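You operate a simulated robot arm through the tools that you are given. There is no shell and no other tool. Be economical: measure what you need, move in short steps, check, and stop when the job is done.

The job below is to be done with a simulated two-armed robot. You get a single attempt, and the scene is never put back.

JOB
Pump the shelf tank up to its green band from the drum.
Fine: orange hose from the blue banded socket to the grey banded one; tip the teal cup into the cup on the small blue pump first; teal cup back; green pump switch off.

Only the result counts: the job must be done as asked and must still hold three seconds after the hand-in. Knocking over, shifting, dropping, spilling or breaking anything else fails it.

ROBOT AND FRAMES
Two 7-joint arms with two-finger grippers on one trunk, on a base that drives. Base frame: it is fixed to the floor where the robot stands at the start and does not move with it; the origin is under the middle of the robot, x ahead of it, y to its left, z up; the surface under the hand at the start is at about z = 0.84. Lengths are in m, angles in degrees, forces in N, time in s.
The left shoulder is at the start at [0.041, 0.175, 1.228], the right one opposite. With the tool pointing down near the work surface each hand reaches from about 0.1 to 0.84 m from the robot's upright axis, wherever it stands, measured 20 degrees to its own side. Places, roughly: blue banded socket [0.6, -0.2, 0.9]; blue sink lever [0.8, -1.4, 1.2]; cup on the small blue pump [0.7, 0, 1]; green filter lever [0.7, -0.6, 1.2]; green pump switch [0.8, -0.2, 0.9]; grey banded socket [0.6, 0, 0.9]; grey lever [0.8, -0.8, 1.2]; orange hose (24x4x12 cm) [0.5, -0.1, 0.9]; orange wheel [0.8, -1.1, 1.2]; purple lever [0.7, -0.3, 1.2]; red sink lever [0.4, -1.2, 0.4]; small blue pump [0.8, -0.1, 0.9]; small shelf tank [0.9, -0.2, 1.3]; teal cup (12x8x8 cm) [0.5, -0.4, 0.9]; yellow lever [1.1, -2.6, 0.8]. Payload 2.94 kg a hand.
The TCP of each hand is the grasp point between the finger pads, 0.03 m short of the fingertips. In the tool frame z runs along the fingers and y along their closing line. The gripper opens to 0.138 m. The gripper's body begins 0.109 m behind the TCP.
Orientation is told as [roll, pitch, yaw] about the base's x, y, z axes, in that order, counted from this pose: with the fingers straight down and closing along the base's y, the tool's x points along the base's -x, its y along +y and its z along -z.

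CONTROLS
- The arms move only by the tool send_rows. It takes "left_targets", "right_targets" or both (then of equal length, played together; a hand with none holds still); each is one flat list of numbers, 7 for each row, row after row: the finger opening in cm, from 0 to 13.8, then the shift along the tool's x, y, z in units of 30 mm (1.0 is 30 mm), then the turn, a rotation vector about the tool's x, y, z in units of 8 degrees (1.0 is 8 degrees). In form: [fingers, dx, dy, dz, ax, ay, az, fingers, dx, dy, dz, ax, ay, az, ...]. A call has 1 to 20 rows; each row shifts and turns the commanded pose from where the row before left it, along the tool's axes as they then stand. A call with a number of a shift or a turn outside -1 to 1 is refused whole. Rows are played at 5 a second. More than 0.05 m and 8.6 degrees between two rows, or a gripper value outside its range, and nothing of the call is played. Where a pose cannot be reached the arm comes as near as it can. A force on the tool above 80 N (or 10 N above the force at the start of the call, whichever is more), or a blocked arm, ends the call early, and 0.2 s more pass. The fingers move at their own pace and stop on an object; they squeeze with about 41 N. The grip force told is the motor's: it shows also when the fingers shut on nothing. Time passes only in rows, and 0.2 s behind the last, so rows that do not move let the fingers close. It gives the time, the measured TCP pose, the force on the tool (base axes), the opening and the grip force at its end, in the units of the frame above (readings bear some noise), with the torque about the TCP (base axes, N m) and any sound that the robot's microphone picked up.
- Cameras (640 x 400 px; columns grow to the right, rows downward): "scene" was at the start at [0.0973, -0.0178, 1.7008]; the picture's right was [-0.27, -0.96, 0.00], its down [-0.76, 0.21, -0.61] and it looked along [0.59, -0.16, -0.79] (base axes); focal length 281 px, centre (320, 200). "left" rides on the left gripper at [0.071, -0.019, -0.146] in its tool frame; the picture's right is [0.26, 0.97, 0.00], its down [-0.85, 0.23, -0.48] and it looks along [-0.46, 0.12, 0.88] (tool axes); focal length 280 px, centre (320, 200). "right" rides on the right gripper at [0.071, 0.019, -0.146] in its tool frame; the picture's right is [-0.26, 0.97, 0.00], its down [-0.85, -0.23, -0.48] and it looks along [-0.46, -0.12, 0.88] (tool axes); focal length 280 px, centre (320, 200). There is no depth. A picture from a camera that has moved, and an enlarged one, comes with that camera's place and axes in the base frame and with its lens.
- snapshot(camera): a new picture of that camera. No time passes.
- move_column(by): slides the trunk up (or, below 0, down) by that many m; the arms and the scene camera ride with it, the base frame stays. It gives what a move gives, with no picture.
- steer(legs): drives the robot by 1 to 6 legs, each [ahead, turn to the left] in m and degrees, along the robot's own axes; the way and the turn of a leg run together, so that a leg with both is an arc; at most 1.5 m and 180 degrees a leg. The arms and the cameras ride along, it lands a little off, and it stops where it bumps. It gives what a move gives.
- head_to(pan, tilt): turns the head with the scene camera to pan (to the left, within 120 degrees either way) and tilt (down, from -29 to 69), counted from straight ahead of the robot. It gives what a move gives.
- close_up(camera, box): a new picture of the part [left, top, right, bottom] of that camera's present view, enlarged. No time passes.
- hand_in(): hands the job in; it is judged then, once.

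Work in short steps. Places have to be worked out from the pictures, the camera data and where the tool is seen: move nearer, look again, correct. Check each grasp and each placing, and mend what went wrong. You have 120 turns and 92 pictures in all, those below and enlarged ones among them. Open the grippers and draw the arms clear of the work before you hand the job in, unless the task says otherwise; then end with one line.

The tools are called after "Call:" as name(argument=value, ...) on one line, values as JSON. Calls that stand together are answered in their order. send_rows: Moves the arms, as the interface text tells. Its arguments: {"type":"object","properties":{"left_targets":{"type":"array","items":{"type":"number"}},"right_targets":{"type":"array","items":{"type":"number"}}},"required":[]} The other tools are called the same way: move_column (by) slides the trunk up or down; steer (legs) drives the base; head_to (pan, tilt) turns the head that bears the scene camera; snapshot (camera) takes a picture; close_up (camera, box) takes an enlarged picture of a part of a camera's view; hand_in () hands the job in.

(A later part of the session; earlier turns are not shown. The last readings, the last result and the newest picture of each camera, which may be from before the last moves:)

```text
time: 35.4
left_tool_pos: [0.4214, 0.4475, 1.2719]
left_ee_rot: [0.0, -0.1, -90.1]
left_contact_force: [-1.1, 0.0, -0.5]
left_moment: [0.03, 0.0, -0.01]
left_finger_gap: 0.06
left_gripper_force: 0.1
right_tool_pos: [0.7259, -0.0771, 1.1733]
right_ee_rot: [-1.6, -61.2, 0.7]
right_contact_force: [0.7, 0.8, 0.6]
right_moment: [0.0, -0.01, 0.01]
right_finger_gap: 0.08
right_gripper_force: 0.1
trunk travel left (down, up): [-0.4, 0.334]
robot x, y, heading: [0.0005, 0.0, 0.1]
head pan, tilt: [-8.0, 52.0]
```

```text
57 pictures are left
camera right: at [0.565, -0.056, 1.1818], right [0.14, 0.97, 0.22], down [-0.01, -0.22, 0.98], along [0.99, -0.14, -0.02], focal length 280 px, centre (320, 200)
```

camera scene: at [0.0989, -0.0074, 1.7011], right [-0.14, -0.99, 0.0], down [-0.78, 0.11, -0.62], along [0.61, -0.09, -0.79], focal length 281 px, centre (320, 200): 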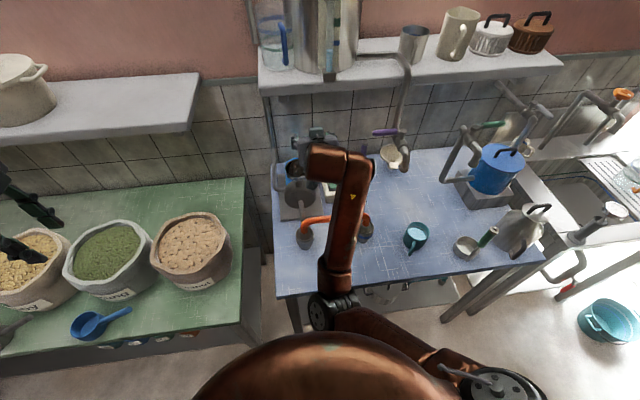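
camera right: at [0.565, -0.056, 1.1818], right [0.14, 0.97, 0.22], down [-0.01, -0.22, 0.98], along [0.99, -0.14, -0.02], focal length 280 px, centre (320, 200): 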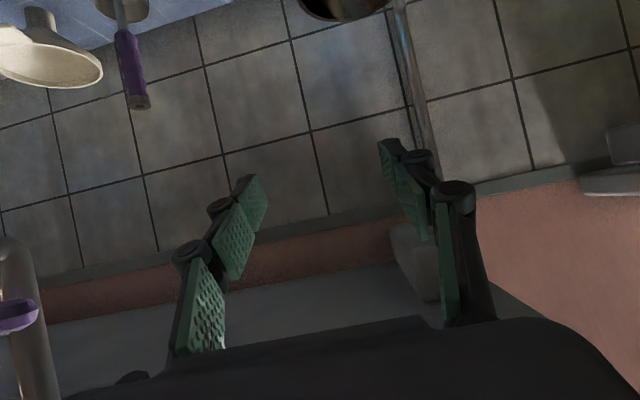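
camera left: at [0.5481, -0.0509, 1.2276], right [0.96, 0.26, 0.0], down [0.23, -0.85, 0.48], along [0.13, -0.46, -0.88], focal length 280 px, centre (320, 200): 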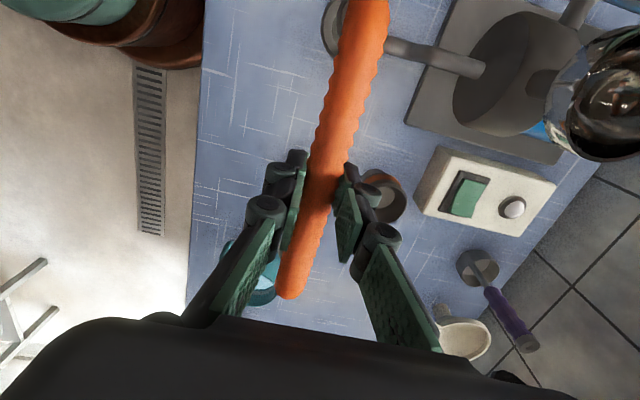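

Reachable: the hand is at (0.726, -0.077, 1.173). Now I retreat with this arm posture toward the teal cup, staying above the hose.

Call:
send_rows(right_targets=[13.8, 0.6, -0.84, -0.71, 0, 0, 0, 13.8, 0.6, -0.84, -0.71, 0, 0, 0, 13.8, 0.6, -0.84, -0.71, 0, 0, 0, 13.8, 0.6, -0.84, -0.71, 0, 0, 0, 13.8, 0.6, -0.84, -0.71, 0, 0, 0, 13.8, 0.6, -0.84, -0.71, 0, 0, 0, 13.8, 0.6, -0.84, -0.71, 0, 0, 0, 13.8, 0.6, -0.84, -0.71, 0, 0, 0, 13.8, 0.6, -0.84, -0.71, 0, 0, 0, 13.8, 0.6, -0.84, -0.71, 0, 0, 0, 13.8, 0, 0, 0, 0, 0, 0])

Call:
snapshot(camera="scene")

```text
time: 37.8
left_tool_pos: [0.4211, 0.4484, 1.2704]
left_ee_rot: [0.0, -0.1, -89.9]
left_contact_force: [0.7, -0.3, 1.3]
left_moment: [-0.02, 0.02, -0.02]
left_finger_gap: 0.0598
left_gripper_force: 0.1
right_tool_pos: [0.5795, -0.2963, 1.1769]
right_ee_rot: [-0.3, -59.7, 0.3]
right_contact_force: [0.0, 0.1, -0.3]
right_moment: [0.0, 0.01, -0.01]
right_finger_gap: 0.1379
right_gripper_force: 0.0
right hand out of reach, approached as far as the arm can: row 5, 6, 7, 8, 9, 10
trunk travel left (down, up): [-0.4, 0.334]
robot x, y, heading: [-0.0006, 0.0019, -0.2]
head pan, tilt: [-8.0, 52.0]
```

```text
56 pictures are left
camera scene: at [0.0993, -0.0071, 1.7011], right [-0.14, -0.99, 0.0], down [-0.78, 0.11, -0.62], along [0.61, -0.09, -0.79], focal length 281 px, centre (320, 200)
```

scene: 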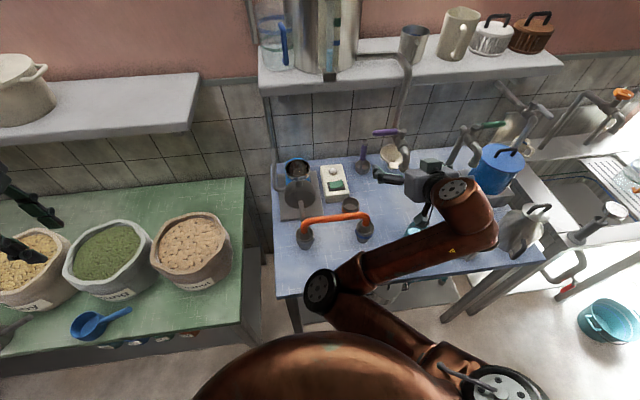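

At close range the arm cannot fold enough. I'll back the base up 0.2 m, which should bring both cup and pump within comfortable reach.

Call:
steer(legs=[[-0.2, 0]])

Call:
head_to(pan=-14, tilt=44)

Call:
snapshot(camera="scene")

```text
time: 39.4
left_tool_pos: [0.2195, 0.4486, 1.2715]
left_ee_rot: [0.0, -0.2, -89.9]
left_contact_force: [-0.9, -0.2, 0.3]
left_moment: [-0.02, -0.06, 0.0]
left_finger_gap: 0.0598
left_gripper_force: 0.0
right_tool_pos: [0.3773, -0.2967, 1.1797]
right_ee_rot: [-0.3, -59.7, 0.2]
right_contact_force: [-0.8, -0.4, 0.2]
right_moment: [0.03, -0.03, 0.01]
right_finger_gap: 0.1382
right_gripper_force: 0.0
trunk travel left (down, up): [-0.4, 0.334]
robot x, y, heading: [-0.2045, 0.0021, -0.1]
head pan, tilt: [-8.0, 52.0]
```

```text
time: 40.1
left_tool_pos: [0.2212, 0.4464, 1.27]
left_ee_rot: [-0.1, -0.1, -89.8]
left_contact_force: [0.4, -0.4, -0.4]
left_moment: [-0.01, -0.03, -0.02]
left_finger_gap: 0.06
left_gripper_force: 0.1
right_tool_pos: [0.3782, -0.2971, 1.1777]
right_ee_rot: [-0.2, -59.7, 0.2]
right_contact_force: [0.2, 0.2, 0.2]
right_moment: [0.03, 0.03, 0.02]
right_finger_gap: 0.1379
right_gripper_force: 0.0
trunk travel left (down, up): [-0.4, 0.334]
robot x, y, heading: [-0.2023, -0.0012, -0.1]
head pan, tilt: [-14.0, 44.0]
```

```text
55 pictures are left
camera scene: at [-0.0956, -0.0168, 1.712], right [-0.24, -0.97, 0.0], down [-0.68, 0.17, -0.72], along [0.7, -0.17, -0.7], focal length 281 px, centre (320, 200)
```

scene: 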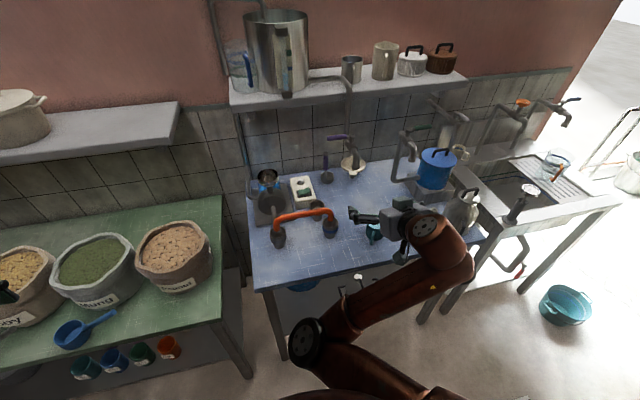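

Now I yaw to -25° and come down to the pre-grasp point behind the cup.

Call:
send_rows(right_targets=[13.8, 0, 0, 0, 0.6766, 0, 0.39, 13.8, 0, 0, 0, 0.6766, 0, 0.39, 13.8, 0, 0, 0, 0.6766, 0, 0.39, 13.8, 0, 0, 0, 0.6766, 0, 0.39, 13.8, 0.78, -0.13, 0.72, 0, 0, 0, 13.8, 0.78, -0.13, 0.72, 0, 0, 0, 13.8, 0.78, -0.13, 0.72, 0, 0, 0, 13.8, 0.78, -0.13, 0.72, 0, 0, 0, 13.8, 0.78, -0.13, 0.72, 0, 0, 0, 13.8, 0.78, -0.13, 0.72, 0, 0, 0, 13.8, 0.78, -0.13, 0.72, 0, 0, 0, 13.8, 0, 0, 0, 0, 0, 0])

Call:
snapshot(camera="scene")

Call:
snapshot(camera="right")

```text
time: 42.0
left_tool_pos: [0.221, 0.4475, 1.2718]
left_ee_rot: [0.0, 0.1, -89.9]
left_contact_force: [-0.1, 0.3, -0.8]
left_moment: [0.01, 0.01, -0.03]
left_finger_gap: 0.06
left_gripper_force: 0.0
right_tool_pos: [0.4095, -0.3778, 1.0896]
right_ee_rot: [-12.9, -65.6, -17.0]
right_contact_force: [-0.1, 0.2, -0.7]
right_moment: [0.01, 0.04, 0.02]
right_finger_gap: 0.1382
right_gripper_force: 0.0
right hand out of reach, approached as far as the arm can: row 1
trunk travel left (down, up): [-0.4, 0.334]
robot x, y, heading: [-0.1983, 0.0013, 0.2]
head pan, tilt: [-14.0, 44.0]
stopped in row 9 (right hand): the arm was blocked; the commanded pose is now the measured one
```

```text
54 pictures are left
camera scene: at [-0.0963, -0.0172, 1.7121], right [-0.24, -0.97, 0.0], down [-0.67, 0.17, -0.72], along [0.7, -0.17, -0.69], focal length 281 px, centre (320, 200)
```

scene: 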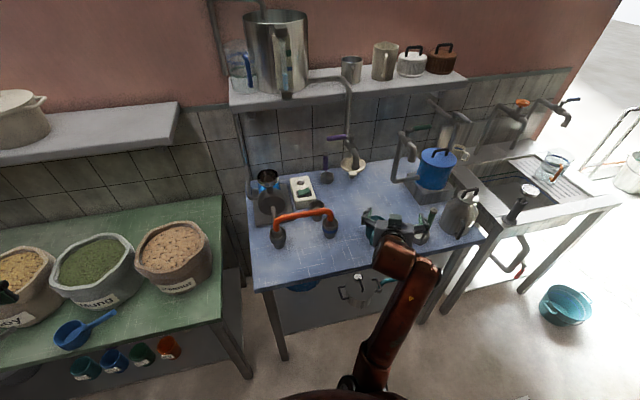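

```text
53 pictures are left
camera right: at [0.2757, -0.2832, 1.0825], right [0.57, 0.81, 0.15], down [-0.15, -0.08, 0.99], along [0.81, -0.58, 0.08], focal length 280 px, centre (320, 200)
```

right: 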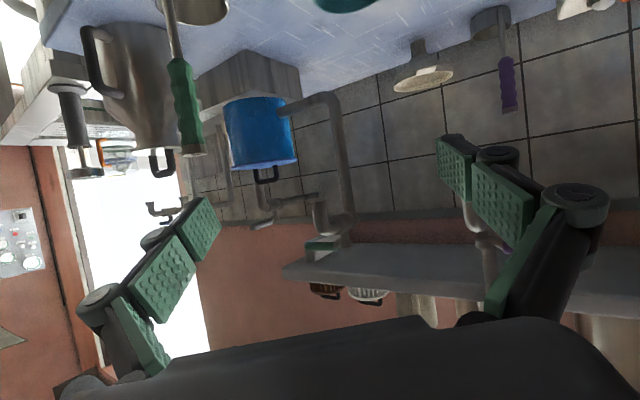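

The arm was blocked, evidently folding against its own body, with nothing on the table disturbed. I back up another 0.15 m so the arm is less folded.

Call:
steer(legs=[[-0.15, 0]])

Call:
send_rows(right_targets=[13.8, 0, 0, 0, 0, 0, 0.72, 13.8, 0.51, 0.68, 0.84, 0, 0, 0, 13.8, 0.51, 0.68, 0.84, 0, 0, 0, 13.8, 0.51, 0.68, 0.84, 0, 0, 0, 13.8, 0.51, 0.68, 0.84, 0, 0, 0, 13.8, 0.51, 0.68, 0.84, 0, 0, 0, 13.8, 0.51, 0.68, 0.84, 0, 0, 0, 13.8, 0, 0, 0, 0, 0, 0])

Call:
snapshot(camera="scene")

Call:
snapshot(camera="right")

```text
time: 43.4
left_tool_pos: [0.0701, 0.448, 1.2716]
left_ee_rot: [0.1, -0.1, -89.9]
left_contact_force: [-0.4, 0.2, 0.5]
left_moment: [-0.01, -0.05, 0.03]
left_finger_gap: 0.0599
left_gripper_force: 0.0
right_tool_pos: [0.2595, -0.3776, 1.0905]
right_ee_rot: [-12.7, -65.6, -17.1]
right_contact_force: [-1.1, -0.4, -0.2]
right_moment: [0.03, 0.0, 0.0]
right_finger_gap: 0.1379
right_gripper_force: 0.0
trunk travel left (down, up): [-0.4, 0.334]
robot x, y, heading: [-0.3475, -0.0018, 0.1]
head pan, tilt: [-14.0, 44.0]
```

```text
time: 45.4
left_tool_pos: [0.0711, 0.4486, 1.2698]
left_ee_rot: [0.0, -0.1, -89.9]
left_contact_force: [0.6, -0.6, 0.2]
left_moment: [0.03, -0.01, 0.0]
left_finger_gap: 0.06
left_gripper_force: 0.0
right_tool_pos: [0.4125, -0.3983, 0.9712]
right_ee_rot: [-9.3, -69.4, -24.7]
right_contact_force: [0.5, -0.2, 0.5]
right_moment: [0.0, 0.02, -0.02]
right_finger_gap: 0.1379
right_gripper_force: 0.0
right hand out of reach, approached as far as the arm can: row 6, 7
trunk travel left (down, up): [-0.4, 0.334]
robot x, y, heading: [-0.3448, -0.0008, 0.1]
head pan, tilt: [-14.0, 44.0]
stopped in row 8 (right hand): the arm was blocked; the commanded pose is now the measured one
```

```text
52 pictures are left
camera scene: at [-0.2445, -0.0168, 1.712], right [-0.24, -0.97, 0.0], down [-0.67, 0.17, -0.72], along [0.7, -0.17, -0.69], focal length 281 px, centre (320, 200)
```

scene: 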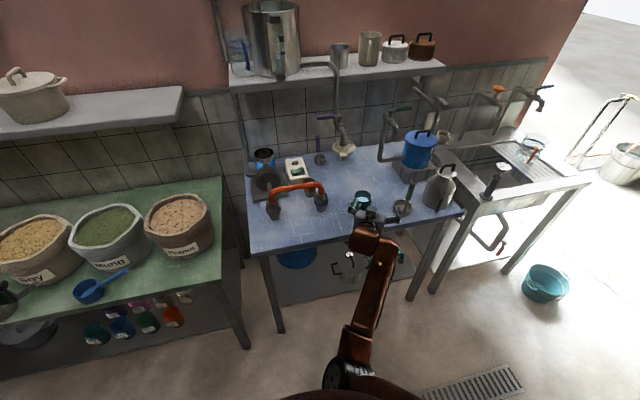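

```text
51 pictures are left
camera right: at [0.2877, -0.2928, 0.9547], right [0.62, 0.76, 0.19], down [-0.22, -0.06, 0.97], along [0.76, -0.64, 0.13], focal length 280 px, centre (320, 200)
```

right: 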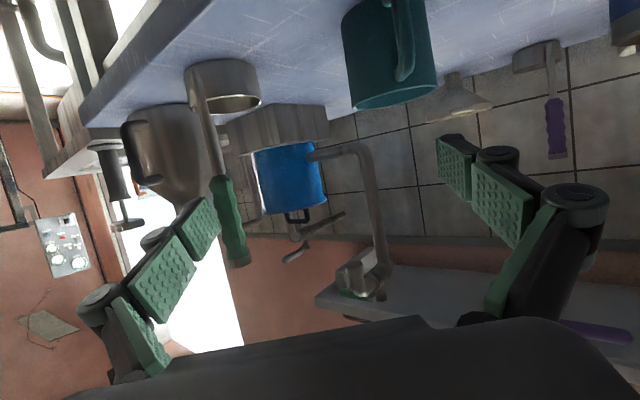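

Still folding against the body. Raising the trunk should straighten the arm, so I lift the column 0.25 m with the hands riding up.

Call:
move_column(by=0.25)

```text
time: 48.0
left_tool_pos: [0.0707, 0.4495, 1.522]
left_ee_rot: [-0.1, -0.1, -89.9]
left_contact_force: [-0.7, -0.1, -0.1]
left_moment: [-0.02, -0.02, -0.04]
left_finger_gap: 0.0602
left_gripper_force: 0.0
right_tool_pos: [0.41, -0.4315, 1.2357]
right_ee_rot: [-13.7, -70.8, -22.6]
right_contact_force: [-0.4, 0.1, -0.5]
right_moment: [0.0, -0.04, -0.03]
right_finger_gap: 0.1381
right_gripper_force: 0.0
trunk travel left (down, up): [-0.65, 0.084]
robot x, y, heading: [-0.3509, 0.0018, 0.0]
head pan, tilt: [-14.0, 44.0]
```

Now I level and pitch the hand back to 60°, then descend to the pre-grasp point in this straighter posture.

Call:
send_rows(right_targets=[13.8, 0, 0, 0, 0, 0, 0.59, 13.8, 0, 0, 0, 0, 0.7, 0, 13.8, 0, 0, 0, 0, 0.7, 0, 13.8, 0.873, 0.333, 0.288, 0, 0, 0, 13.8, 0.873, 0.333, 0.288, 0, 0, 0, 13.8, 0.873, 0.333, 0.288, 0, 0, 0, 13.8, 0.873, 0.333, 0.288, 0, 0, 0, 13.8, 0.873, 0.333, 0.288, 0, 0, 0, 13.8, 0.873, 0.333, 0.288, 0, 0, 0, 13.8, 0.873, 0.333, 0.288, 0, 0, 0, 13.8, 0.873, 0.333, 0.288, 0, 0, 0, 13.8, 0.873, 0.333, 0.288, 0, 0, 0, 13.8, 0, 0, 0, 0, 0, 0])

Call:
snapshot(camera="scene")

Call:
snapshot(camera="right")

```text
time: 50.8
left_tool_pos: [0.0723, 0.4479, 1.5215]
left_ee_rot: [0.0, -0.1, -90.0]
left_contact_force: [-0.5, -0.4, -0.6]
left_moment: [0.03, 0.02, 0.0]
left_finger_gap: 0.0602
left_gripper_force: 0.0
right_tool_pos: [0.4343, -0.3182, 0.9767]
right_ee_rot: [2.7, -58.1, -37.1]
right_contact_force: [0.3, 0.1, -0.1]
right_moment: [0.0, 0.01, 0.0]
right_finger_gap: 0.138
right_gripper_force: 0.1
right hand out of reach, approached as far as the arm can: row 6, 7, 8, 9
trunk travel left (down, up): [-0.65, 0.084]
robot x, y, heading: [-0.3532, 0.0016, 0.1]
head pan, tilt: [-14.0, 44.0]
```

```text
50 pictures are left
camera scene: at [-0.2881, -0.0179, 1.9618], right [-0.24, -0.97, 0.0], down [-0.67, 0.17, -0.72], along [0.7, -0.17, -0.69], focal length 281 px, centre (320, 200)
```

scene: 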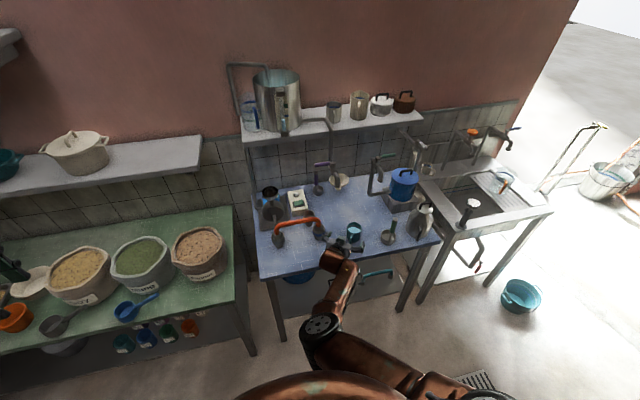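

```text
49 pictures are left
camera right: at [0.3116, -0.2086, 0.9944], right [0.66, 0.71, 0.25], down [-0.11, -0.23, 0.97], along [0.74, -0.67, -0.08], focal length 280 px, centre (320, 200)
```

right: 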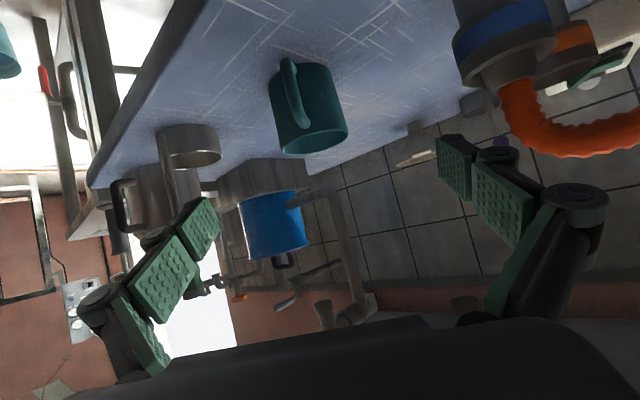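

The hand is well placed, and the cup re-measures to (0.532, -0.396) with its rim at z≈0.908. I correct sideways and go half-way in.

Call:
send_rows(right_targets=[13.8, 0.22, -0.18, 0.2, 0, 0, 0, 13.8, 0.22, -0.17, 0.2, 0, 0, 0, 13.8, 0, 0, 0.7, 0, 0, 0, 13.8, 0, 0, 0.7, 0, 0, 0, 13.8, 0, 0, 0.7, 0, 0, 0, 13.8, 0, 0, 0, 0, 0, 0])

Call:
snapshot(camera="right")

Call:
close_up(camera="scene", box=[290, 190, 410, 270])

```text
time: 52.2
left_tool_pos: [0.0712, 0.4513, 1.5207]
left_ee_rot: [0.0, -0.1, -89.8]
left_contact_force: [0.0, -0.2, -1.2]
left_moment: [-0.02, -0.02, -0.02]
left_finger_gap: 0.06
left_gripper_force: 0.0
right_tool_pos: [0.4666, -0.3517, 0.9329]
right_ee_rot: [2.3, -58.4, -36.9]
right_contact_force: [-0.1, 1.2, 0.0]
right_moment: [-0.01, -0.01, -0.01]
right_finger_gap: 0.1381
right_gripper_force: 0.1
right hand out of reach, approached as far as the arm can: row 5
trunk travel left (down, up): [-0.65, 0.084]
robot x, y, heading: [-0.3504, -0.0019, -0.1]
head pan, tilt: [-14.0, 44.0]
```

```text
48 pictures are left
camera right: at [0.345, -0.2435, 0.95], right [0.66, 0.71, 0.24], down [-0.11, -0.23, 0.97], along [0.74, -0.67, -0.07], focal length 280 px, centre (320, 200)
```

right: 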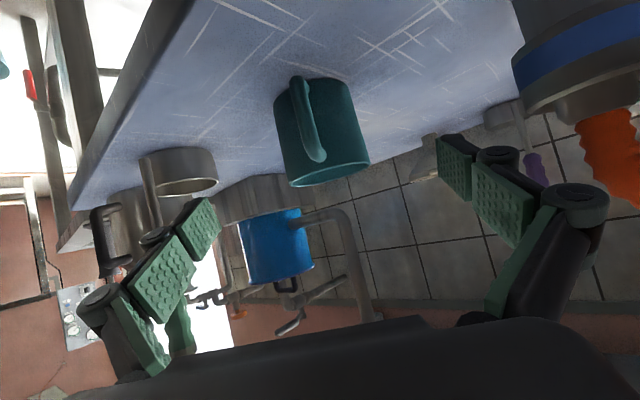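

```text
5.00 times, centred on (350, 230) of scene
camera zoom: at [-0.2878, -0.015, 1.9618], right [-0.24, -0.97, 0.0], down [-0.67, 0.17, -0.72], along [0.7, -0.17, -0.69], focal length 1406 px, centre (170, 50)
```

zoom: 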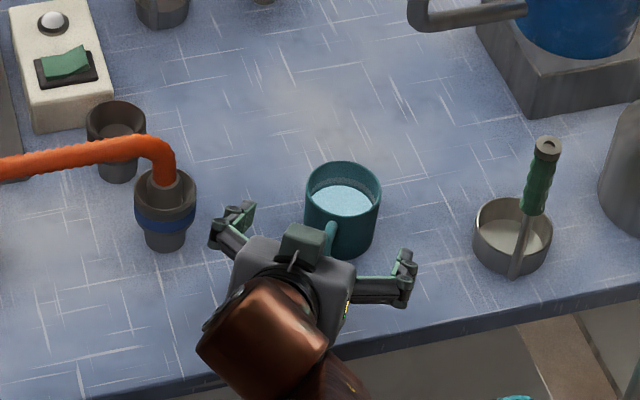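

Straddling nicely with no lateral error. I advance the last 9 cm along the fingers.

Call:
send_rows(right_targets=[13.8, 0, 0, 0.6, 0, 0, 0, 13.8, 0, 0, 0.6, 0, 0, 0, 13.8, 0, 0, 0.6, 0, 0, 0, 13.8, 0, 0, 0.6, 0, 0, 0, 13.8, 0, 0, 0.6, 0, 0, 0, 13.8, 0, 0, 0, 0, 0, 0])

Call:
snapshot(camera="right")

Call:
close_up(camera="scene", box=[290, 190, 410, 270])

```text
time: 53.6
left_tool_pos: [0.0718, 0.4474, 1.5214]
left_ee_rot: [0.1, 0.0, -89.9]
left_contact_force: [-0.1, -0.6, 0.1]
left_moment: [-0.02, 0.01, 0.03]
left_finger_gap: 0.0601
left_gripper_force: 0.0
right_tool_pos: [0.4649, -0.3535, 0.931]
right_ee_rot: [2.5, -58.2, -37.1]
right_contact_force: [0.0, 0.2, 0.5]
right_moment: [-0.01, 0.03, 0.02]
right_finger_gap: 0.138
right_gripper_force: 0.1
right hand out of reach, approached as far as the arm can: row 1, 2, 3, 4, 5
trunk travel left (down, up): [-0.65, 0.084]
robot x, y, heading: [-0.3536, 0.0, 0.1]
head pan, tilt: [-14.0, 44.0]
```

```text
46 pictures are left
camera right: at [0.3444, -0.2448, 0.9493], right [0.66, 0.71, 0.24], down [-0.11, -0.23, 0.97], along [0.74, -0.67, -0.08], focal length 280 px, centre (320, 200)
```

right: 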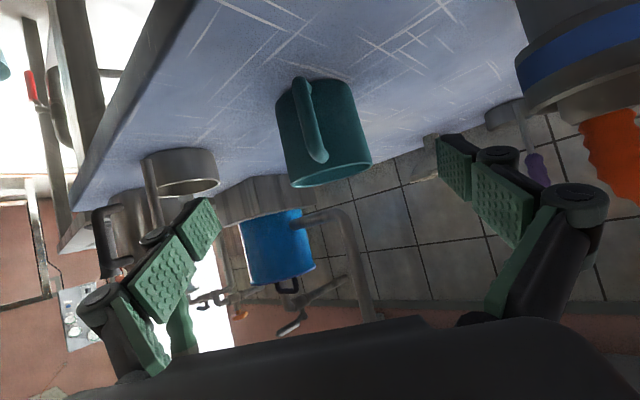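

```text
5.00 times, centred on (350, 230) of scene
camera zoom: at [-0.288, -0.0172, 1.9618], right [-0.24, -0.97, 0.0], down [-0.67, 0.17, -0.72], along [0.7, -0.17, -0.69], focal length 1406 px, centre (170, 50)
```

zoom: 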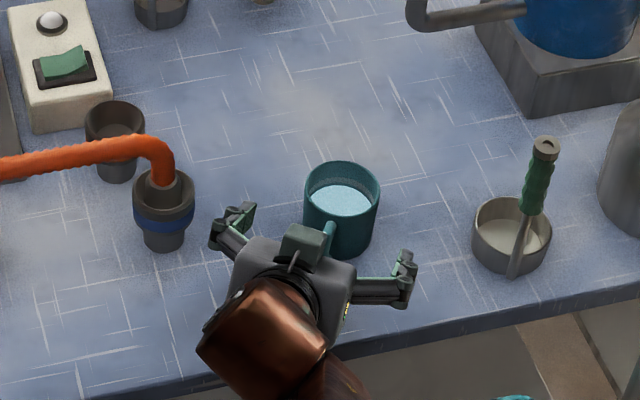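

The arm is at a joint limit here. I lower the column 4.8 cm to bring the hand to cup height, then try the remaining horizontal move.

Call:
move_column(by=-0.048)

Call:
send_rows(right_targets=[13.8, -0.34, 0, 0.55, 0, 0, 0, 13.8, -0.34, 0, 0.55, 0, 0, 0, 13.8, 0, 0, 0, 0, 0, 0])

```text
time: 54.5
left_tool_pos: [0.0704, 0.4481, 1.4727]
left_ee_rot: [0.0, -0.1, -90.0]
left_contact_force: [-0.1, -0.6, 0.8]
left_moment: [0.03, -0.01, -0.01]
left_finger_gap: 0.0598
left_gripper_force: 0.0
right_tool_pos: [0.4656, -0.352, 0.8841]
right_ee_rot: [2.5, -58.2, -37.1]
right_contact_force: [-0.1, -0.1, 0.0]
right_moment: [0.0, 0.01, 0.02]
right_finger_gap: 0.1382
right_gripper_force: 0.1
trunk travel left (down, up): [-0.602, 0.132]
robot x, y, heading: [-0.352, 0.0014, -0.2]
head pan, tilt: [-14.0, 44.0]
```

```text
time: 55.3
left_tool_pos: [0.0714, 0.448, 1.4723]
left_ee_rot: [-0.1, 0.0, -89.8]
left_contact_force: [-0.7, -0.2, 0.7]
left_moment: [0.03, -0.02, 0.02]
left_finger_gap: 0.0602
left_gripper_force: 0.1
right_tool_pos: [0.4689, -0.3591, 0.882]
right_ee_rot: [2.5, -58.1, -37.1]
right_contact_force: [-0.8, -1.0, -0.3]
right_moment: [0.01, -0.02, 0.03]
right_finger_gap: 0.138
right_gripper_force: 0.1
right hand out of reach, approached as far as the arm can: row 1, 2
trunk travel left (down, up): [-0.602, 0.132]
robot x, y, heading: [-0.3512, 0.0014, 0.1]
head pan, tilt: [-14.0, 44.0]
```

The arm's wrist is at its limit, but the base can supply the last motion. A short arc of +0.08 m and -2.6° carries the hand straight onto the cup; I do half first.

Call:
steer(legs=[[0.04, -1.3]])

Call:
snapshot(camera="right")

```text
time: 56.2
left_tool_pos: [0.1209, 0.4394, 1.474]
left_ee_rot: [0.0, 0.0, -91.0]
left_contact_force: [0.4, 0.2, 0.1]
left_moment: [-0.02, 0.08, 0.02]
left_finger_gap: 0.0599
left_gripper_force: 0.0
right_tool_pos: [0.5158, -0.3772, 0.8722]
right_ee_rot: [2.3, -58.3, -38.5]
right_contact_force: [1.3, 0.3, -0.5]
right_moment: [0.0, 0.0, -0.03]
right_finger_gap: 0.1379
right_gripper_force: 0.0
trunk travel left (down, up): [-0.602, 0.132]
robot x, y, heading: [-0.3066, -0.0011, -1.3]
head pan, tilt: [-14.0, 44.0]
```

```text
44 pictures are left
camera right: at [0.397, -0.2648, 0.8895], right [0.68, 0.69, 0.24], down [-0.12, -0.23, 0.97], along [0.72, -0.69, -0.07], focal length 280 px, centre (320, 200)
```

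right: 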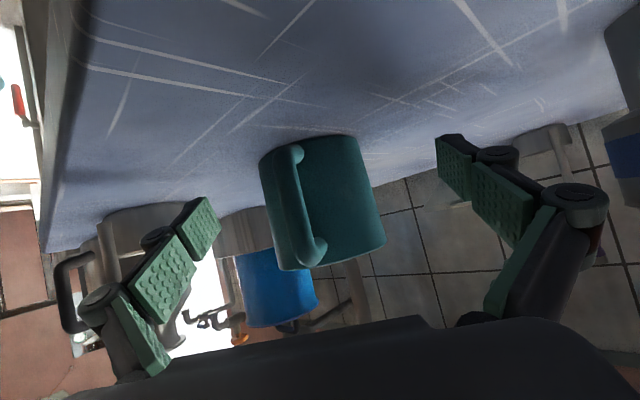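

Centred on the cup and about 2.5 cm short, a bit low. I try the rest with the arm, rising slightly.

Call:
send_rows(right_targets=[13.8, -0.34, 0, 0.28, 0, 0, 0, 13.8, -0.34, 0, 0.28, 0, 0, 0, 13.8, 0, 0, 0, 0, 0, 0])

```text
time: 57.0
left_tool_pos: [0.0993, 0.4384, 1.4791]
left_ee_rot: [0.8, 0.0, -91.0]
left_contact_force: [0.2, 0.0, 0.4]
left_moment: [0.0, 0.06, 0.03]
left_finger_gap: 0.0601
left_gripper_force: 0.1
right_tool_pos: [0.5164, -0.3899, 0.8844]
right_ee_rot: [3.3, -58.8, -39.2]
right_contact_force: [0.5, -0.3, -0.7]
right_moment: [-0.03, -0.01, -0.05]
right_finger_gap: 0.1379
right_gripper_force: 0.0
right hand out of reach, approached as far as the arm can: row 1, 2
trunk travel left (down, up): [-0.602, 0.132]
robot x, y, heading: [-0.3098, 0.0025, -1.2]
head pan, tilt: [-14.0, 44.0]
```

The left hand's reading shifted by 2 cm, so something is swaying or pressing. I hold still for a moment and look.

Call:
send_rows(right_targets=[13.8, 0, 0, 0, 0, 0, 0, 13.8, 0, 0, 0, 0, 0, 0])

Call:
snapshot(camera="scene")

Call:
close_up(camera="right", box=[60, 60, 600, 400])

```text
time: 57.6
left_tool_pos: [0.103, 0.4397, 1.4765]
left_ee_rot: [0.7, 0.0, -91.1]
left_contact_force: [0.3, -0.2, 0.0]
left_moment: [0.02, 0.07, 0.03]
left_finger_gap: 0.0602
left_gripper_force: 0.0
right_tool_pos: [0.5133, -0.3887, 0.8867]
right_ee_rot: [3.2, -58.9, -39.2]
right_contact_force: [0.2, -0.3, -0.7]
right_moment: [-0.04, 0.03, -0.03]
right_finger_gap: 0.1379
right_gripper_force: 0.0
trunk travel left (down, up): [-0.602, 0.132]
robot x, y, heading: [-0.3091, 0.0039, -1.3]
head pan, tilt: [-14.0, 44.0]
```

```text
43 pictures are left
camera scene: at [-0.2362, -0.0186, 1.9139], right [-0.26, -0.96, 0.0], down [-0.67, 0.18, -0.72], along [0.69, -0.19, -0.7], focal length 281 px, centre (320, 200)
```

scene: 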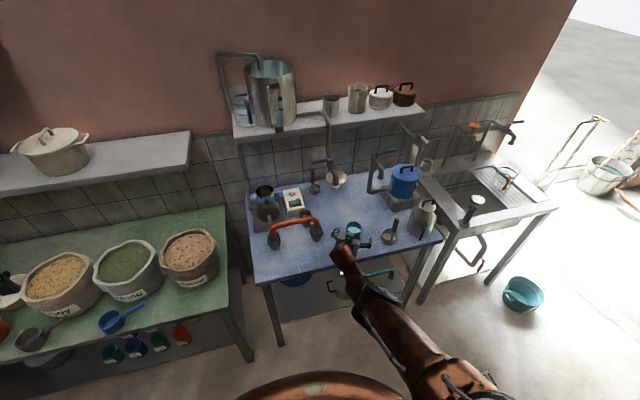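

```text
1.18 times, centred on (330, 230) of right
camera zoom: at [0.3938, -0.2776, 0.9028], right [0.68, 0.69, 0.25], down [-0.13, -0.23, 0.97], along [0.72, -0.69, -0.06], focal length 330 px, centre (308, 165)
```

zoom: 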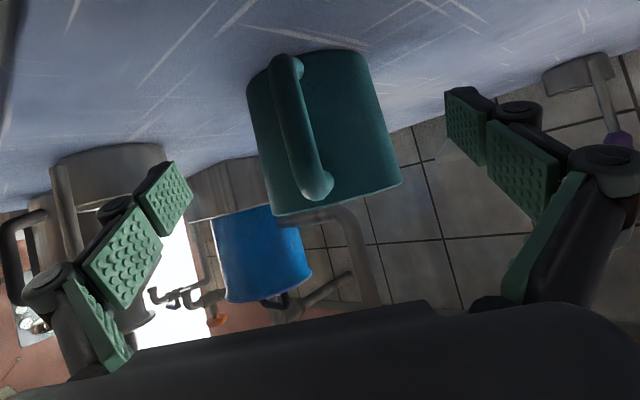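

The arm only swung its elbow to a new posture; nothing is touched and the cup lies between the fingers. I advance the last 2 cm.

Call:
send_rows(right_targets=[13.8, -0.16, 0.1, 0.26, 0, 0, 0, 13.8, -0.16, 0.1, 0.26, 0, 0, 0, 13.8, 0, 0, 0, 0, 0, 0])

```text
time: 58.4
left_tool_pos: [0.0945, 0.438, 1.4798]
left_ee_rot: [1.2, 0.2, -91.0]
left_contact_force: [0.5, -0.2, 1.0]
left_moment: [-0.02, 0.0, 0.02]
left_finger_gap: 0.06
left_gripper_force: 0.1
right_tool_pos: [0.5079, -0.3885, 0.891]
right_ee_rot: [3.6, -59.0, -39.5]
right_contact_force: [-0.2, 0.8, 0.2]
right_moment: [0.04, -0.02, 0.02]
right_finger_gap: 0.1381
right_gripper_force: 0.0
right hand out of reach, approached as far as the arm can: row 1, 2
trunk travel left (down, up): [-0.602, 0.132]
robot x, y, heading: [-0.3094, 0.0005, -1.3]
head pan, tilt: [-14.0, 44.0]
```

The arm is actually fully extended (shoulder to wrist about 0.79 m), so I nudge the base forward 2.5 cm to finish the approach.

Call:
steer(legs=[[0.025, -0.4]])

Call:
snapshot(camera="right")

```text
time: 59.2
left_tool_pos: [0.1163, 0.4353, 1.4813]
left_ee_rot: [1.5, 0.1, -91.3]
left_contact_force: [-0.7, 0.6, 1.3]
left_moment: [-0.03, -0.15, -0.01]
left_finger_gap: 0.06
left_gripper_force: 0.2
right_tool_pos: [0.5264, -0.3949, 0.8935]
right_ee_rot: [3.9, -59.3, -40.1]
right_contact_force: [-1.3, -0.5, 0.1]
right_moment: [-0.01, -0.02, 0.09]
right_finger_gap: 0.1382
right_gripper_force: 0.1
trunk travel left (down, up): [-0.602, 0.132]
robot x, y, heading: [-0.2916, -0.0009, -1.8]
head pan, tilt: [-14.0, 44.0]
```

```text
41 pictures are left
camera right: at [0.4077, -0.2826, 0.9087], right [0.68, 0.69, 0.26], down [-0.14, -0.23, 0.96], along [0.72, -0.69, -0.06], focal length 280 px, centre (320, 200)
```

right: 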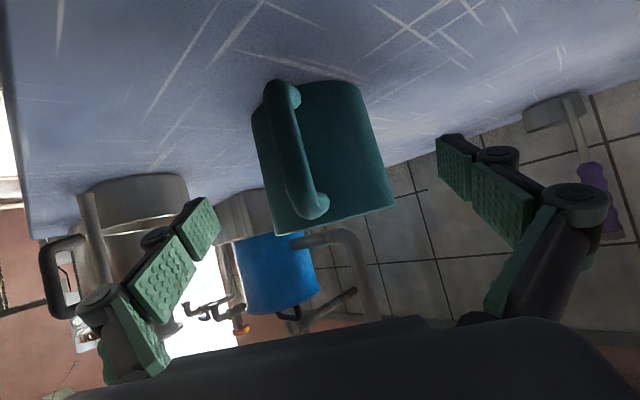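

The robot seems to be leaning back slightly, so I check the wrist and table edge for contact.

Call:
close_up(camera="scene", box=[280, 180, 520, 400])

```text
1.82 times, centred on (400, 290) of scene
camera zoom: at [-0.2305, -0.0194, 1.9142], right [-0.27, -0.96, 0.0], down [-0.67, 0.19, -0.72], along [0.7, -0.19, -0.69], focal length 511 px, centre (174, 36)
```

zoom: 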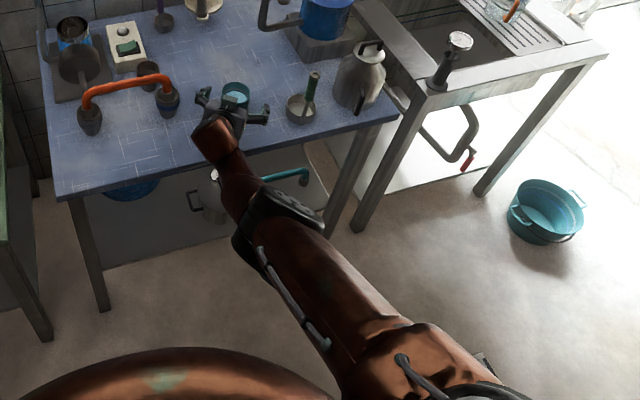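

No visible contact. The hand is centred within 6 mm, so I lower it by 1.2 cm with the column and close on the cup.

Call:
move_column(by=-0.012)

Call:
send_rows(right_targets=[10, 0, 0, 0, 0, 0, 0, 9, 0, 0, 0, 0, 0, 0, 8, 0, 0, 0, 0, 0, 0, 7, 0, 0, 0, 0, 0, 0, 7, 0, 0, 0, 0, 0, 0, 6, 0, 0, 0, 0, 0, 0, 6, 0, 0, 0, 0, 0, 0])

Call:
snapshot(camera="right")

```text
time: 59.8
left_tool_pos: [0.1195, 0.4356, 1.469]
left_ee_rot: [1.4, 0.1, -91.3]
left_contact_force: [-0.5, 0.2, 1.4]
left_moment: [0.02, -0.09, 0.01]
left_finger_gap: 0.06
left_gripper_force: 0.1
right_tool_pos: [0.5286, -0.3947, 0.8801]
right_ee_rot: [3.8, -59.1, -40.0]
right_contact_force: [0.2, -0.7, 1.3]
right_moment: [0.02, 0.02, 0.0]
right_finger_gap: 0.1381
right_gripper_force: 0.0
trunk travel left (down, up): [-0.59, 0.144]
robot x, y, heading: [-0.284, -0.003, -1.6]
head pan, tilt: [-14.0, 44.0]
```

```text
time: 61.4
left_tool_pos: [0.1222, 0.4363, 1.4684]
left_ee_rot: [1.2, 0.0, -91.4]
left_contact_force: [-0.1, 0.1, -0.5]
left_moment: [0.02, -0.01, 0.05]
left_finger_gap: 0.0598
left_gripper_force: 0.1
right_tool_pos: [0.5288, -0.3953, 0.8795]
right_ee_rot: [3.5, -59.2, -39.8]
right_contact_force: [0.2, -0.7, 1.1]
right_moment: [-0.16, 0.01, 0.0]
right_finger_gap: 0.0705
right_gripper_force: 41.0
trunk travel left (down, up): [-0.59, 0.144]
robot x, y, heading: [-0.2846, -0.0007, -1.8]
head pan, tilt: [-14.0, 44.0]
```

```text
39 pictures are left
camera right: at [0.4118, -0.2829, 0.8933], right [0.68, 0.69, 0.26], down [-0.13, -0.23, 0.96], along [0.72, -0.69, -0.06], focal length 280 px, centre (320, 200)
```

right: 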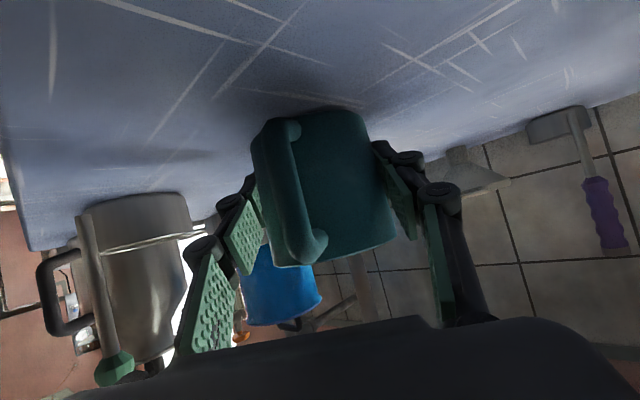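

Cup held (7.05 cm opening, 41 N) at (0.529, -0.395, 0.880), which I note for putting it back. I lift it slowly straight up with the arm.

Call:
send_rows(right_targets=[6, -0.15, 0, -0.09, 0, 0, 0, 6, -0.3, 0, -0.18, 0, 0, 0, 6, -0.43, 0, -0.26, 0, 0, 0, 6, -0.43, 0, -0.26, 0, 0, 0, 6, -0.43, 0, -0.26, 0, 0, 0, 6, -0.43, 0, -0.26, 0, 0, 0, 6, -0.43, 0, -0.26, 0, 0, 0, 6, -0.43, 0, -0.26, 0, 0, 0, 6, -0.43, 0, -0.26, 0, 0, 0, 6, -0.3, 0, -0.18, 0, 0, 0, 6, -0.15, 0, -0.09, 0, 0, 0, 6, 0, 0, 0, 0, 0, 0])

Call:
close_up(camera="scene", box=[240, 150, 480, 310])

```text
time: 64.0
left_tool_pos: [0.1214, 0.4356, 1.4675]
left_ee_rot: [1.2, 0.0, -91.4]
left_contact_force: [-0.8, -0.9, 0.2]
left_moment: [0.0, -0.02, -0.01]
left_finger_gap: 0.0601
left_gripper_force: 0.1
right_tool_pos: [0.5279, -0.3978, 1.0138]
right_ee_rot: [3.5, -59.0, -39.9]
right_contact_force: [0.2, -0.4, -1.6]
right_moment: [-0.01, -0.02, 0.04]
right_finger_gap: 0.0704
right_gripper_force: 40.4
trunk travel left (down, up): [-0.59, 0.144]
robot x, y, heading: [-0.2831, -0.0025, -1.8]
head pan, tilt: [-14.0, 44.0]
```

```text
2.50 times, centred on (360, 230) of scene
camera zoom: at [-0.2202, -0.02, 1.9018], right [-0.27, -0.96, 0.0], down [-0.67, 0.19, -0.72], along [0.69, -0.19, -0.69], focal length 703 px, centre (220, 125)
```

zoom: 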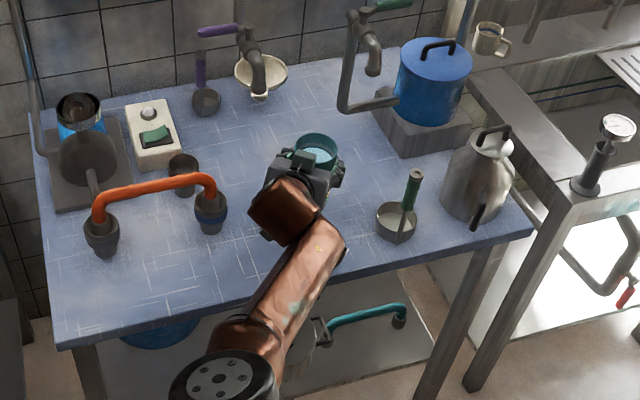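

Cup up at z 1.014 with the water inside. I turn its heading from -40° to -10° about the vertical, then carry it slowly up and left, clear of the hose.

Call:
send_rows(right_targets=[6, 0, 0, 0, -0.402, 0.0145, -0.241, 6, 0, 0, 0, -0.402, 0.0145, -0.241, 6, 0, 0, 0, -0.402, 0.0145, -0.241, 6, 0, 0, 0, -0.402, 0.0145, -0.241, 6, 0, 0, 0, -0.402, 0.0145, -0.241, 6, 0, 0, 0, -0.402, 0.0145, -0.241, 6, 0, 0, 0, -0.402, 0.0145, -0.241, 6, 0, 0, 0, -0.402, 0.0145, -0.241, 6, -0.12, 0.25, -0.17, 0, 0, 0, 6, -0.24, 0.533, -0.353, 0, 0, 0, 6, -0.24, 0.533, -0.353, 0, 0, 0, 6, -0.24, 0.533, -0.353, 0, 0, 0, 6, -0.24, 0.533, -0.353, 0, 0, 0, 6, -0.24, 0.533, -0.353, 0, 0, 0, 6, -0.24, 0.533, -0.353, 0, 0, 0, 6, -0.24, 0.533, -0.353, 0, 0, 0, 6, -0.24, 0.533, -0.353, 0, 0, 0, 6, -0.24, 0.533, -0.353, 0, 0, 0, 6, -0.12, 0.25, -0.17, 0, 0, 0, 6, 0, 0, 0, 0, 0, 0])

Call:
close_up(camera="scene", box=[220, 90, 460, 310])

```text
time: 68.2
left_tool_pos: [0.1223, 0.4357, 1.4683]
left_ee_rot: [1.2, 0.0, -91.3]
left_contact_force: [0.1, 0.4, 0.0]
left_moment: [0.01, -0.03, -0.02]
left_finger_gap: 0.0599
left_gripper_force: 0.0
right_tool_pos: [0.5588, -0.2718, 1.1352]
right_ee_rot: [3.6, -59.0, -28.2]
right_contact_force: [0.0, -0.1, -0.7]
right_moment: [0.02, -0.02, 0.02]
right_finger_gap: 0.0702
right_gripper_force: 40.6
right hand out of reach, approached as far as the arm can: row 4, 5, 6, 7, 8, 16, 17, 18, 19
trunk travel left (down, up): [-0.59, 0.144]
robot x, y, heading: [-0.2864, -0.0037, -1.7]
head pan, tilt: [-14.0, 44.0]
```

```text
1.82 times, centred on (340, 200) of scene
camera zoom: at [-0.2203, -0.0201, 1.9018], right [-0.27, -0.96, 0.0], down [-0.67, 0.19, -0.72], along [0.69, -0.19, -0.69], focal length 511 px, centre (284, 200)
```

zoom: 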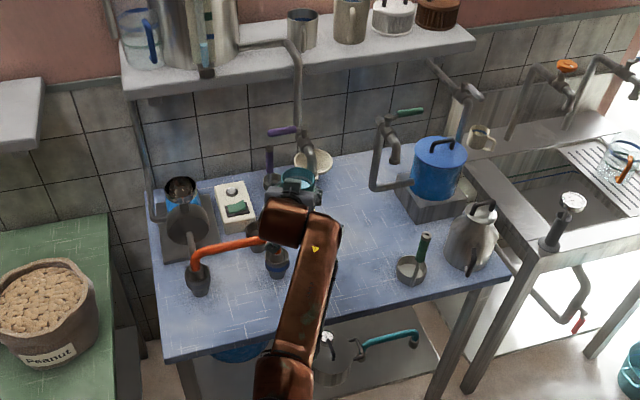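

The arm is at a limit again in this stance. In the earlier test the pour worked with base x≈0 and the column near zero, so I must re-approach that. First I draw the cup back and up, keeping it level.

Call:
send_rows(right_targets=[6, -0.09, -0.1, -0.28, 0, 0, 0, 6, -0.18, -0.21, -0.57, 0, 0, 0, 6, -0.18, -0.21, -0.57, 0, 0, 0, 6, -0.18, -0.21, -0.57, 0, 0, 0, 6, -0.18, -0.21, -0.57, 0, 0, 0, 6, -0.18, -0.21, -0.57, 0, 0, 0, 6, -0.09, -0.1, -0.28, 0, 0, 0, 6, 0, 0, 0, 0, 0, 0])

```text
time: 70.2
left_tool_pos: [0.1221, 0.4354, 1.4675]
left_ee_rot: [1.2, 0.2, -91.2]
left_contact_force: [0.7, -0.1, 0.2]
left_moment: [0.03, 0.03, 0.04]
left_finger_gap: 0.0598
left_gripper_force: 0.1
right_tool_pos: [0.487, -0.3083, 1.2431]
right_ee_rot: [2.8, -61.5, -29.4]
right_contact_force: [0.1, -0.6, -1.2]
right_moment: [0.03, -0.03, 0.02]
right_finger_gap: 0.0705
right_gripper_force: 40.8
right hand out of reach, approached as far as the arm can: row 2
trunk travel left (down, up): [-0.59, 0.144]
robot x, y, heading: [-0.2824, 0.0023, -1.6]
head pan, tilt: [-14.0, 44.0]
stopped in row 8 (right hand): the arm was blocked; the commanded pose is now the measured one
```

Now I lower the column 0.19 m (cup goes to z≈1.05, clear of everything at this spot) and then raise the cup again with the arm.

Call:
move_column(by=-0.19)

Call:
send_rows(right_targets=[6, -0.22, 0, -0.12, 0, 0, 0, 6, -0.43, 0, -0.24, 0, 0, 0, 6, -0.43, 0, -0.24, 0, 0, 0, 6, -0.43, 0, -0.24, 0, 0, 0, 6, -0.43, 0, -0.24, 0, 0, 0, 6, -0.43, 0, -0.24, 0, 0, 0, 6, -0.43, 0, -0.24, 0, 0, 0, 6, -0.43, 0, -0.24, 0, 0, 0, 6, -0.22, 0, -0.12, 0, 0, 0, 6, 0, 0, 0, 0, 0, 0])

Call:
snapshot(camera="scene")

```text
time: 72.2
left_tool_pos: [0.1212, 0.435, 1.2785]
left_ee_rot: [1.2, 0.0, -91.4]
left_contact_force: [0.1, -0.7, 0.1]
left_moment: [-0.02, 0.0, -0.01]
left_finger_gap: 0.0599
left_gripper_force: 0.1
right_tool_pos: [0.4872, -0.3178, 1.0603]
right_ee_rot: [2.1, -62.4, -29.5]
right_contact_force: [-0.3, -0.2, -1.4]
right_moment: [0.01, 0.01, 0.01]
right_finger_gap: 0.0702
right_gripper_force: 41.0
trunk travel left (down, up): [-0.4, 0.334]
robot x, y, heading: [-0.2831, -0.0013, -1.9]
head pan, tilt: [-14.0, 44.0]
```

```text
time: 74.5
left_tool_pos: [0.1215, 0.4364, 1.278]
left_ee_rot: [1.3, 0.1, -91.5]
left_contact_force: [0.2, -1.0, 0.0]
left_moment: [0.0, -0.01, 0.0]
left_finger_gap: 0.0603
left_gripper_force: 0.1
right_tool_pos: [0.4839, -0.3066, 1.1691]
right_ee_rot: [3.2, -61.1, -29.5]
right_contact_force: [0.6, -0.8, -1.2]
right_moment: [-0.01, -0.01, -0.01]
right_finger_gap: 0.0702
right_gripper_force: 40.7
trunk travel left (down, up): [-0.4, 0.334]
robot x, y, heading: [-0.2867, -0.0049, -1.6]
head pan, tilt: [-14.0, 44.0]
```

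```text
36 pictures are left
camera scene: at [-0.1799, -0.021, 1.712], right [-0.27, -0.96, 0.0], down [-0.67, 0.19, -0.72], along [0.69, -0.19, -0.69], focal length 281 px, centre (320, 200)
```

scene: 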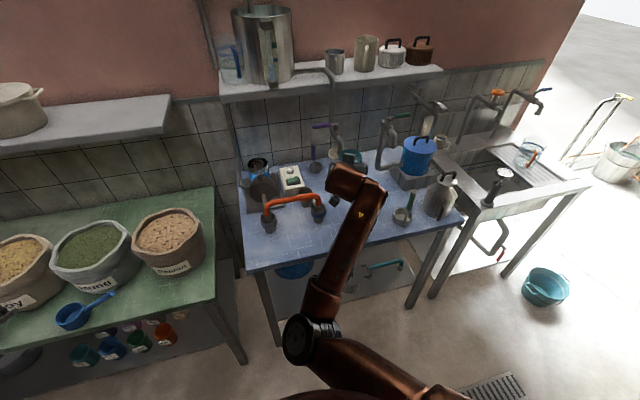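

Good reach here. Now I rotate the heading toward -10° and slide the cup left 16 cm.

Call:
send_rows(right_targets=[6, 0, 0, 0, -0.437, 0.015, -0.242, 6, 0, 0, 0, -0.437, 0.015, -0.242, 6, 0, 0, 0, -0.437, 0.015, -0.242, 6, 0, 0, 0, -0.437, 0.015, -0.242, 6, 0, 0, 0, -0.437, 0.015, -0.242, 6, 0.02, 0.3, -0.04, 0, 0, 0, 6, 0.05, 0.6, -0.09, 0, 0, 0, 6, 0.05, 0.6, -0.09, 0, 0, 0, 6, 0.05, 0.6, -0.09, 0, 0, 0, 6, 0.05, 0.6, -0.09, 0, 0, 0, 6, 0.05, 0.6, -0.09, 0, 0, 0, 6, 0.05, 0.6, -0.09, 0, 0, 0, 6, 0.05, 0.6, -0.09, 0, 0, 0, 6, 0.05, 0.6, -0.09, 0, 0, 0, 6, 0.02, 0.3, -0.04, 0, 0, 0, 6, 0, 0, 0, 0, 0, 0])

```text
time: 77.8
left_tool_pos: [0.1222, 0.4375, 1.2785]
left_ee_rot: [1.1, 0.1, -91.4]
left_contact_force: [-0.6, 0.6, 0.9]
left_moment: [-0.01, 0.0, 0.02]
left_finger_gap: 0.06
left_gripper_force: 0.1
right_tool_pos: [0.4773, -0.143, 1.1722]
right_ee_rot: [3.0, -61.0, -9.4]
right_contact_force: [0.2, 1.1, -2.0]
right_moment: [0.0, 0.0, 0.0]
right_finger_gap: 0.0703
right_gripper_force: 41.4
trunk travel left (down, up): [-0.4, 0.334]
robot x, y, heading: [-0.2855, -0.0007, -1.7]
head pan, tilt: [-14.0, 44.0]
```

Cup at (0.477, -0.143, 1.172), level. I drive forward 0.14 m so the pump comes within reach.

Call:
steer(legs=[[0.14, 1.5]])

Call:
snapshot(camera="scene")

```text
time: 79.2
left_tool_pos: [0.2461, 0.4436, 1.2778]
left_ee_rot: [1.2, 0.1, -90.0]
left_contact_force: [-0.3, 0.2, 0.3]
left_moment: [0.03, -0.02, 0.0]
left_finger_gap: 0.0598
left_gripper_force: 0.1
right_tool_pos: [0.6147, -0.1252, 1.1746]
right_ee_rot: [3.1, -61.2, -8.0]
right_contact_force: [0.5, 1.1, -1.0]
right_moment: [0.01, 0.0, -0.03]
right_finger_gap: 0.0705
right_gripper_force: 40.8
trunk travel left (down, up): [-0.4, 0.334]
robot x, y, heading: [-0.149, -0.0036, -0.1]
head pan, tilt: [-14.0, 44.0]
```

```text
35 pictures are left
camera scene: at [-0.0452, -0.0208, 1.7124], right [-0.24, -0.97, 0.0], down [-0.67, 0.17, -0.72], along [0.7, -0.18, -0.69], focal length 281 px, centre (320, 200)
```

scene: 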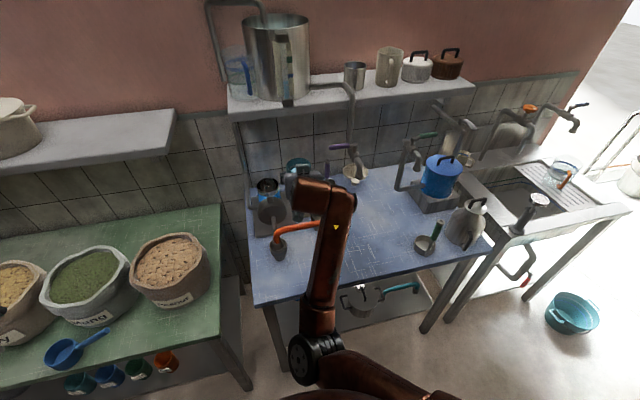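

Pump cup re-measures at about (0.713, -0.022, 1.06). I bring the teal cup beside and above it to (0.728, -0.070, 1.155), still level.

Call:
send_rows(right_targets=[6, -0.08, 0.15, 0.25, 0, 0, 0, 6, -0.155, 0.307, 0.5, 0, 0, 0, 6, -0.155, 0.307, 0.5, 0, 0, 0, 6, -0.155, 0.307, 0.5, 0, 0, 0, 6, -0.155, 0.307, 0.5, 0, 0, 0, 6, -0.155, 0.307, 0.5, 0, 0, 0, 6, -0.155, 0.307, 0.5, 0, 0, 0, 6, -0.08, 0.15, 0.25, 0, 0, 0, 6, 0, 0, 0, 0, 0, 0])

Call:
close_up(camera="scene", box=[220, 130, 370, 230])

Call:
snapshot(camera="right")

```text
time: 81.2
left_tool_pos: [0.2477, 0.4443, 1.2781]
left_ee_rot: [1.3, 0.1, -89.9]
left_contact_force: [0.0, 0.2, 0.3]
left_moment: [0.01, -0.02, 0.0]
left_finger_gap: 0.0601
left_gripper_force: 0.0
right_tool_pos: [0.7307, -0.0707, 1.1507]
right_ee_rot: [3.1, -61.1, -7.9]
right_contact_force: [0.5, 0.3, -1.6]
right_moment: [-0.03, -0.02, 0.01]
right_finger_gap: 0.0703
right_gripper_force: 40.9
trunk travel left (down, up): [-0.4, 0.334]
robot x, y, heading: [-0.1447, -0.0018, -0.1]
head pan, tilt: [-14.0, 44.0]
```

```text
4.00 times, centred on (295, 180) of scene
camera zoom: at [-0.0423, -0.0203, 1.712], right [-0.24, -0.97, 0.0], down [-0.67, 0.17, -0.72], along [0.7, -0.18, -0.69], focal length 1125 px, centre (420, 280)
```

zoom: 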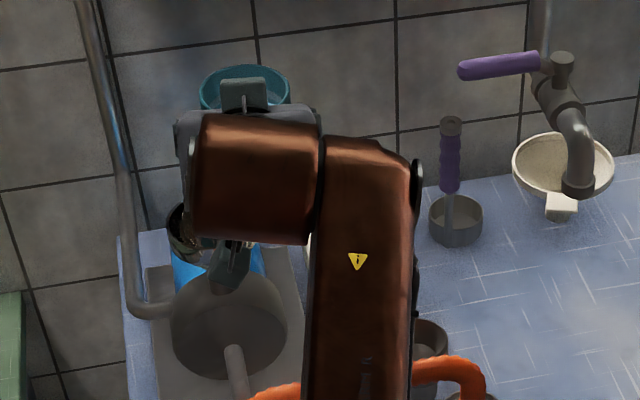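

```text
33 pictures are left
camera right: at [0.5703, -0.0366, 1.1598], right [0.21, 0.94, 0.25], down [-0.03, -0.25, 0.97], along [0.98, -0.21, -0.03], focal length 280 px, centre (320, 200)
```

right: 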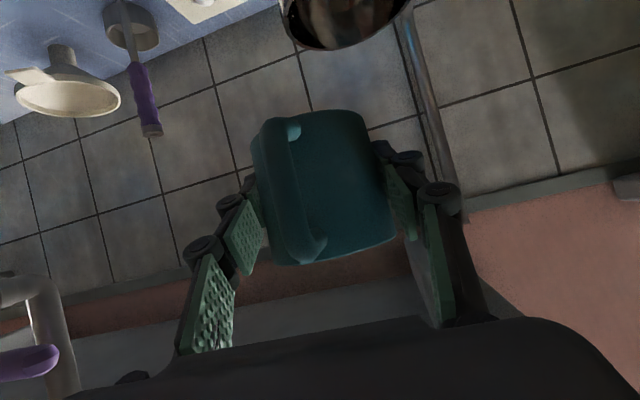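

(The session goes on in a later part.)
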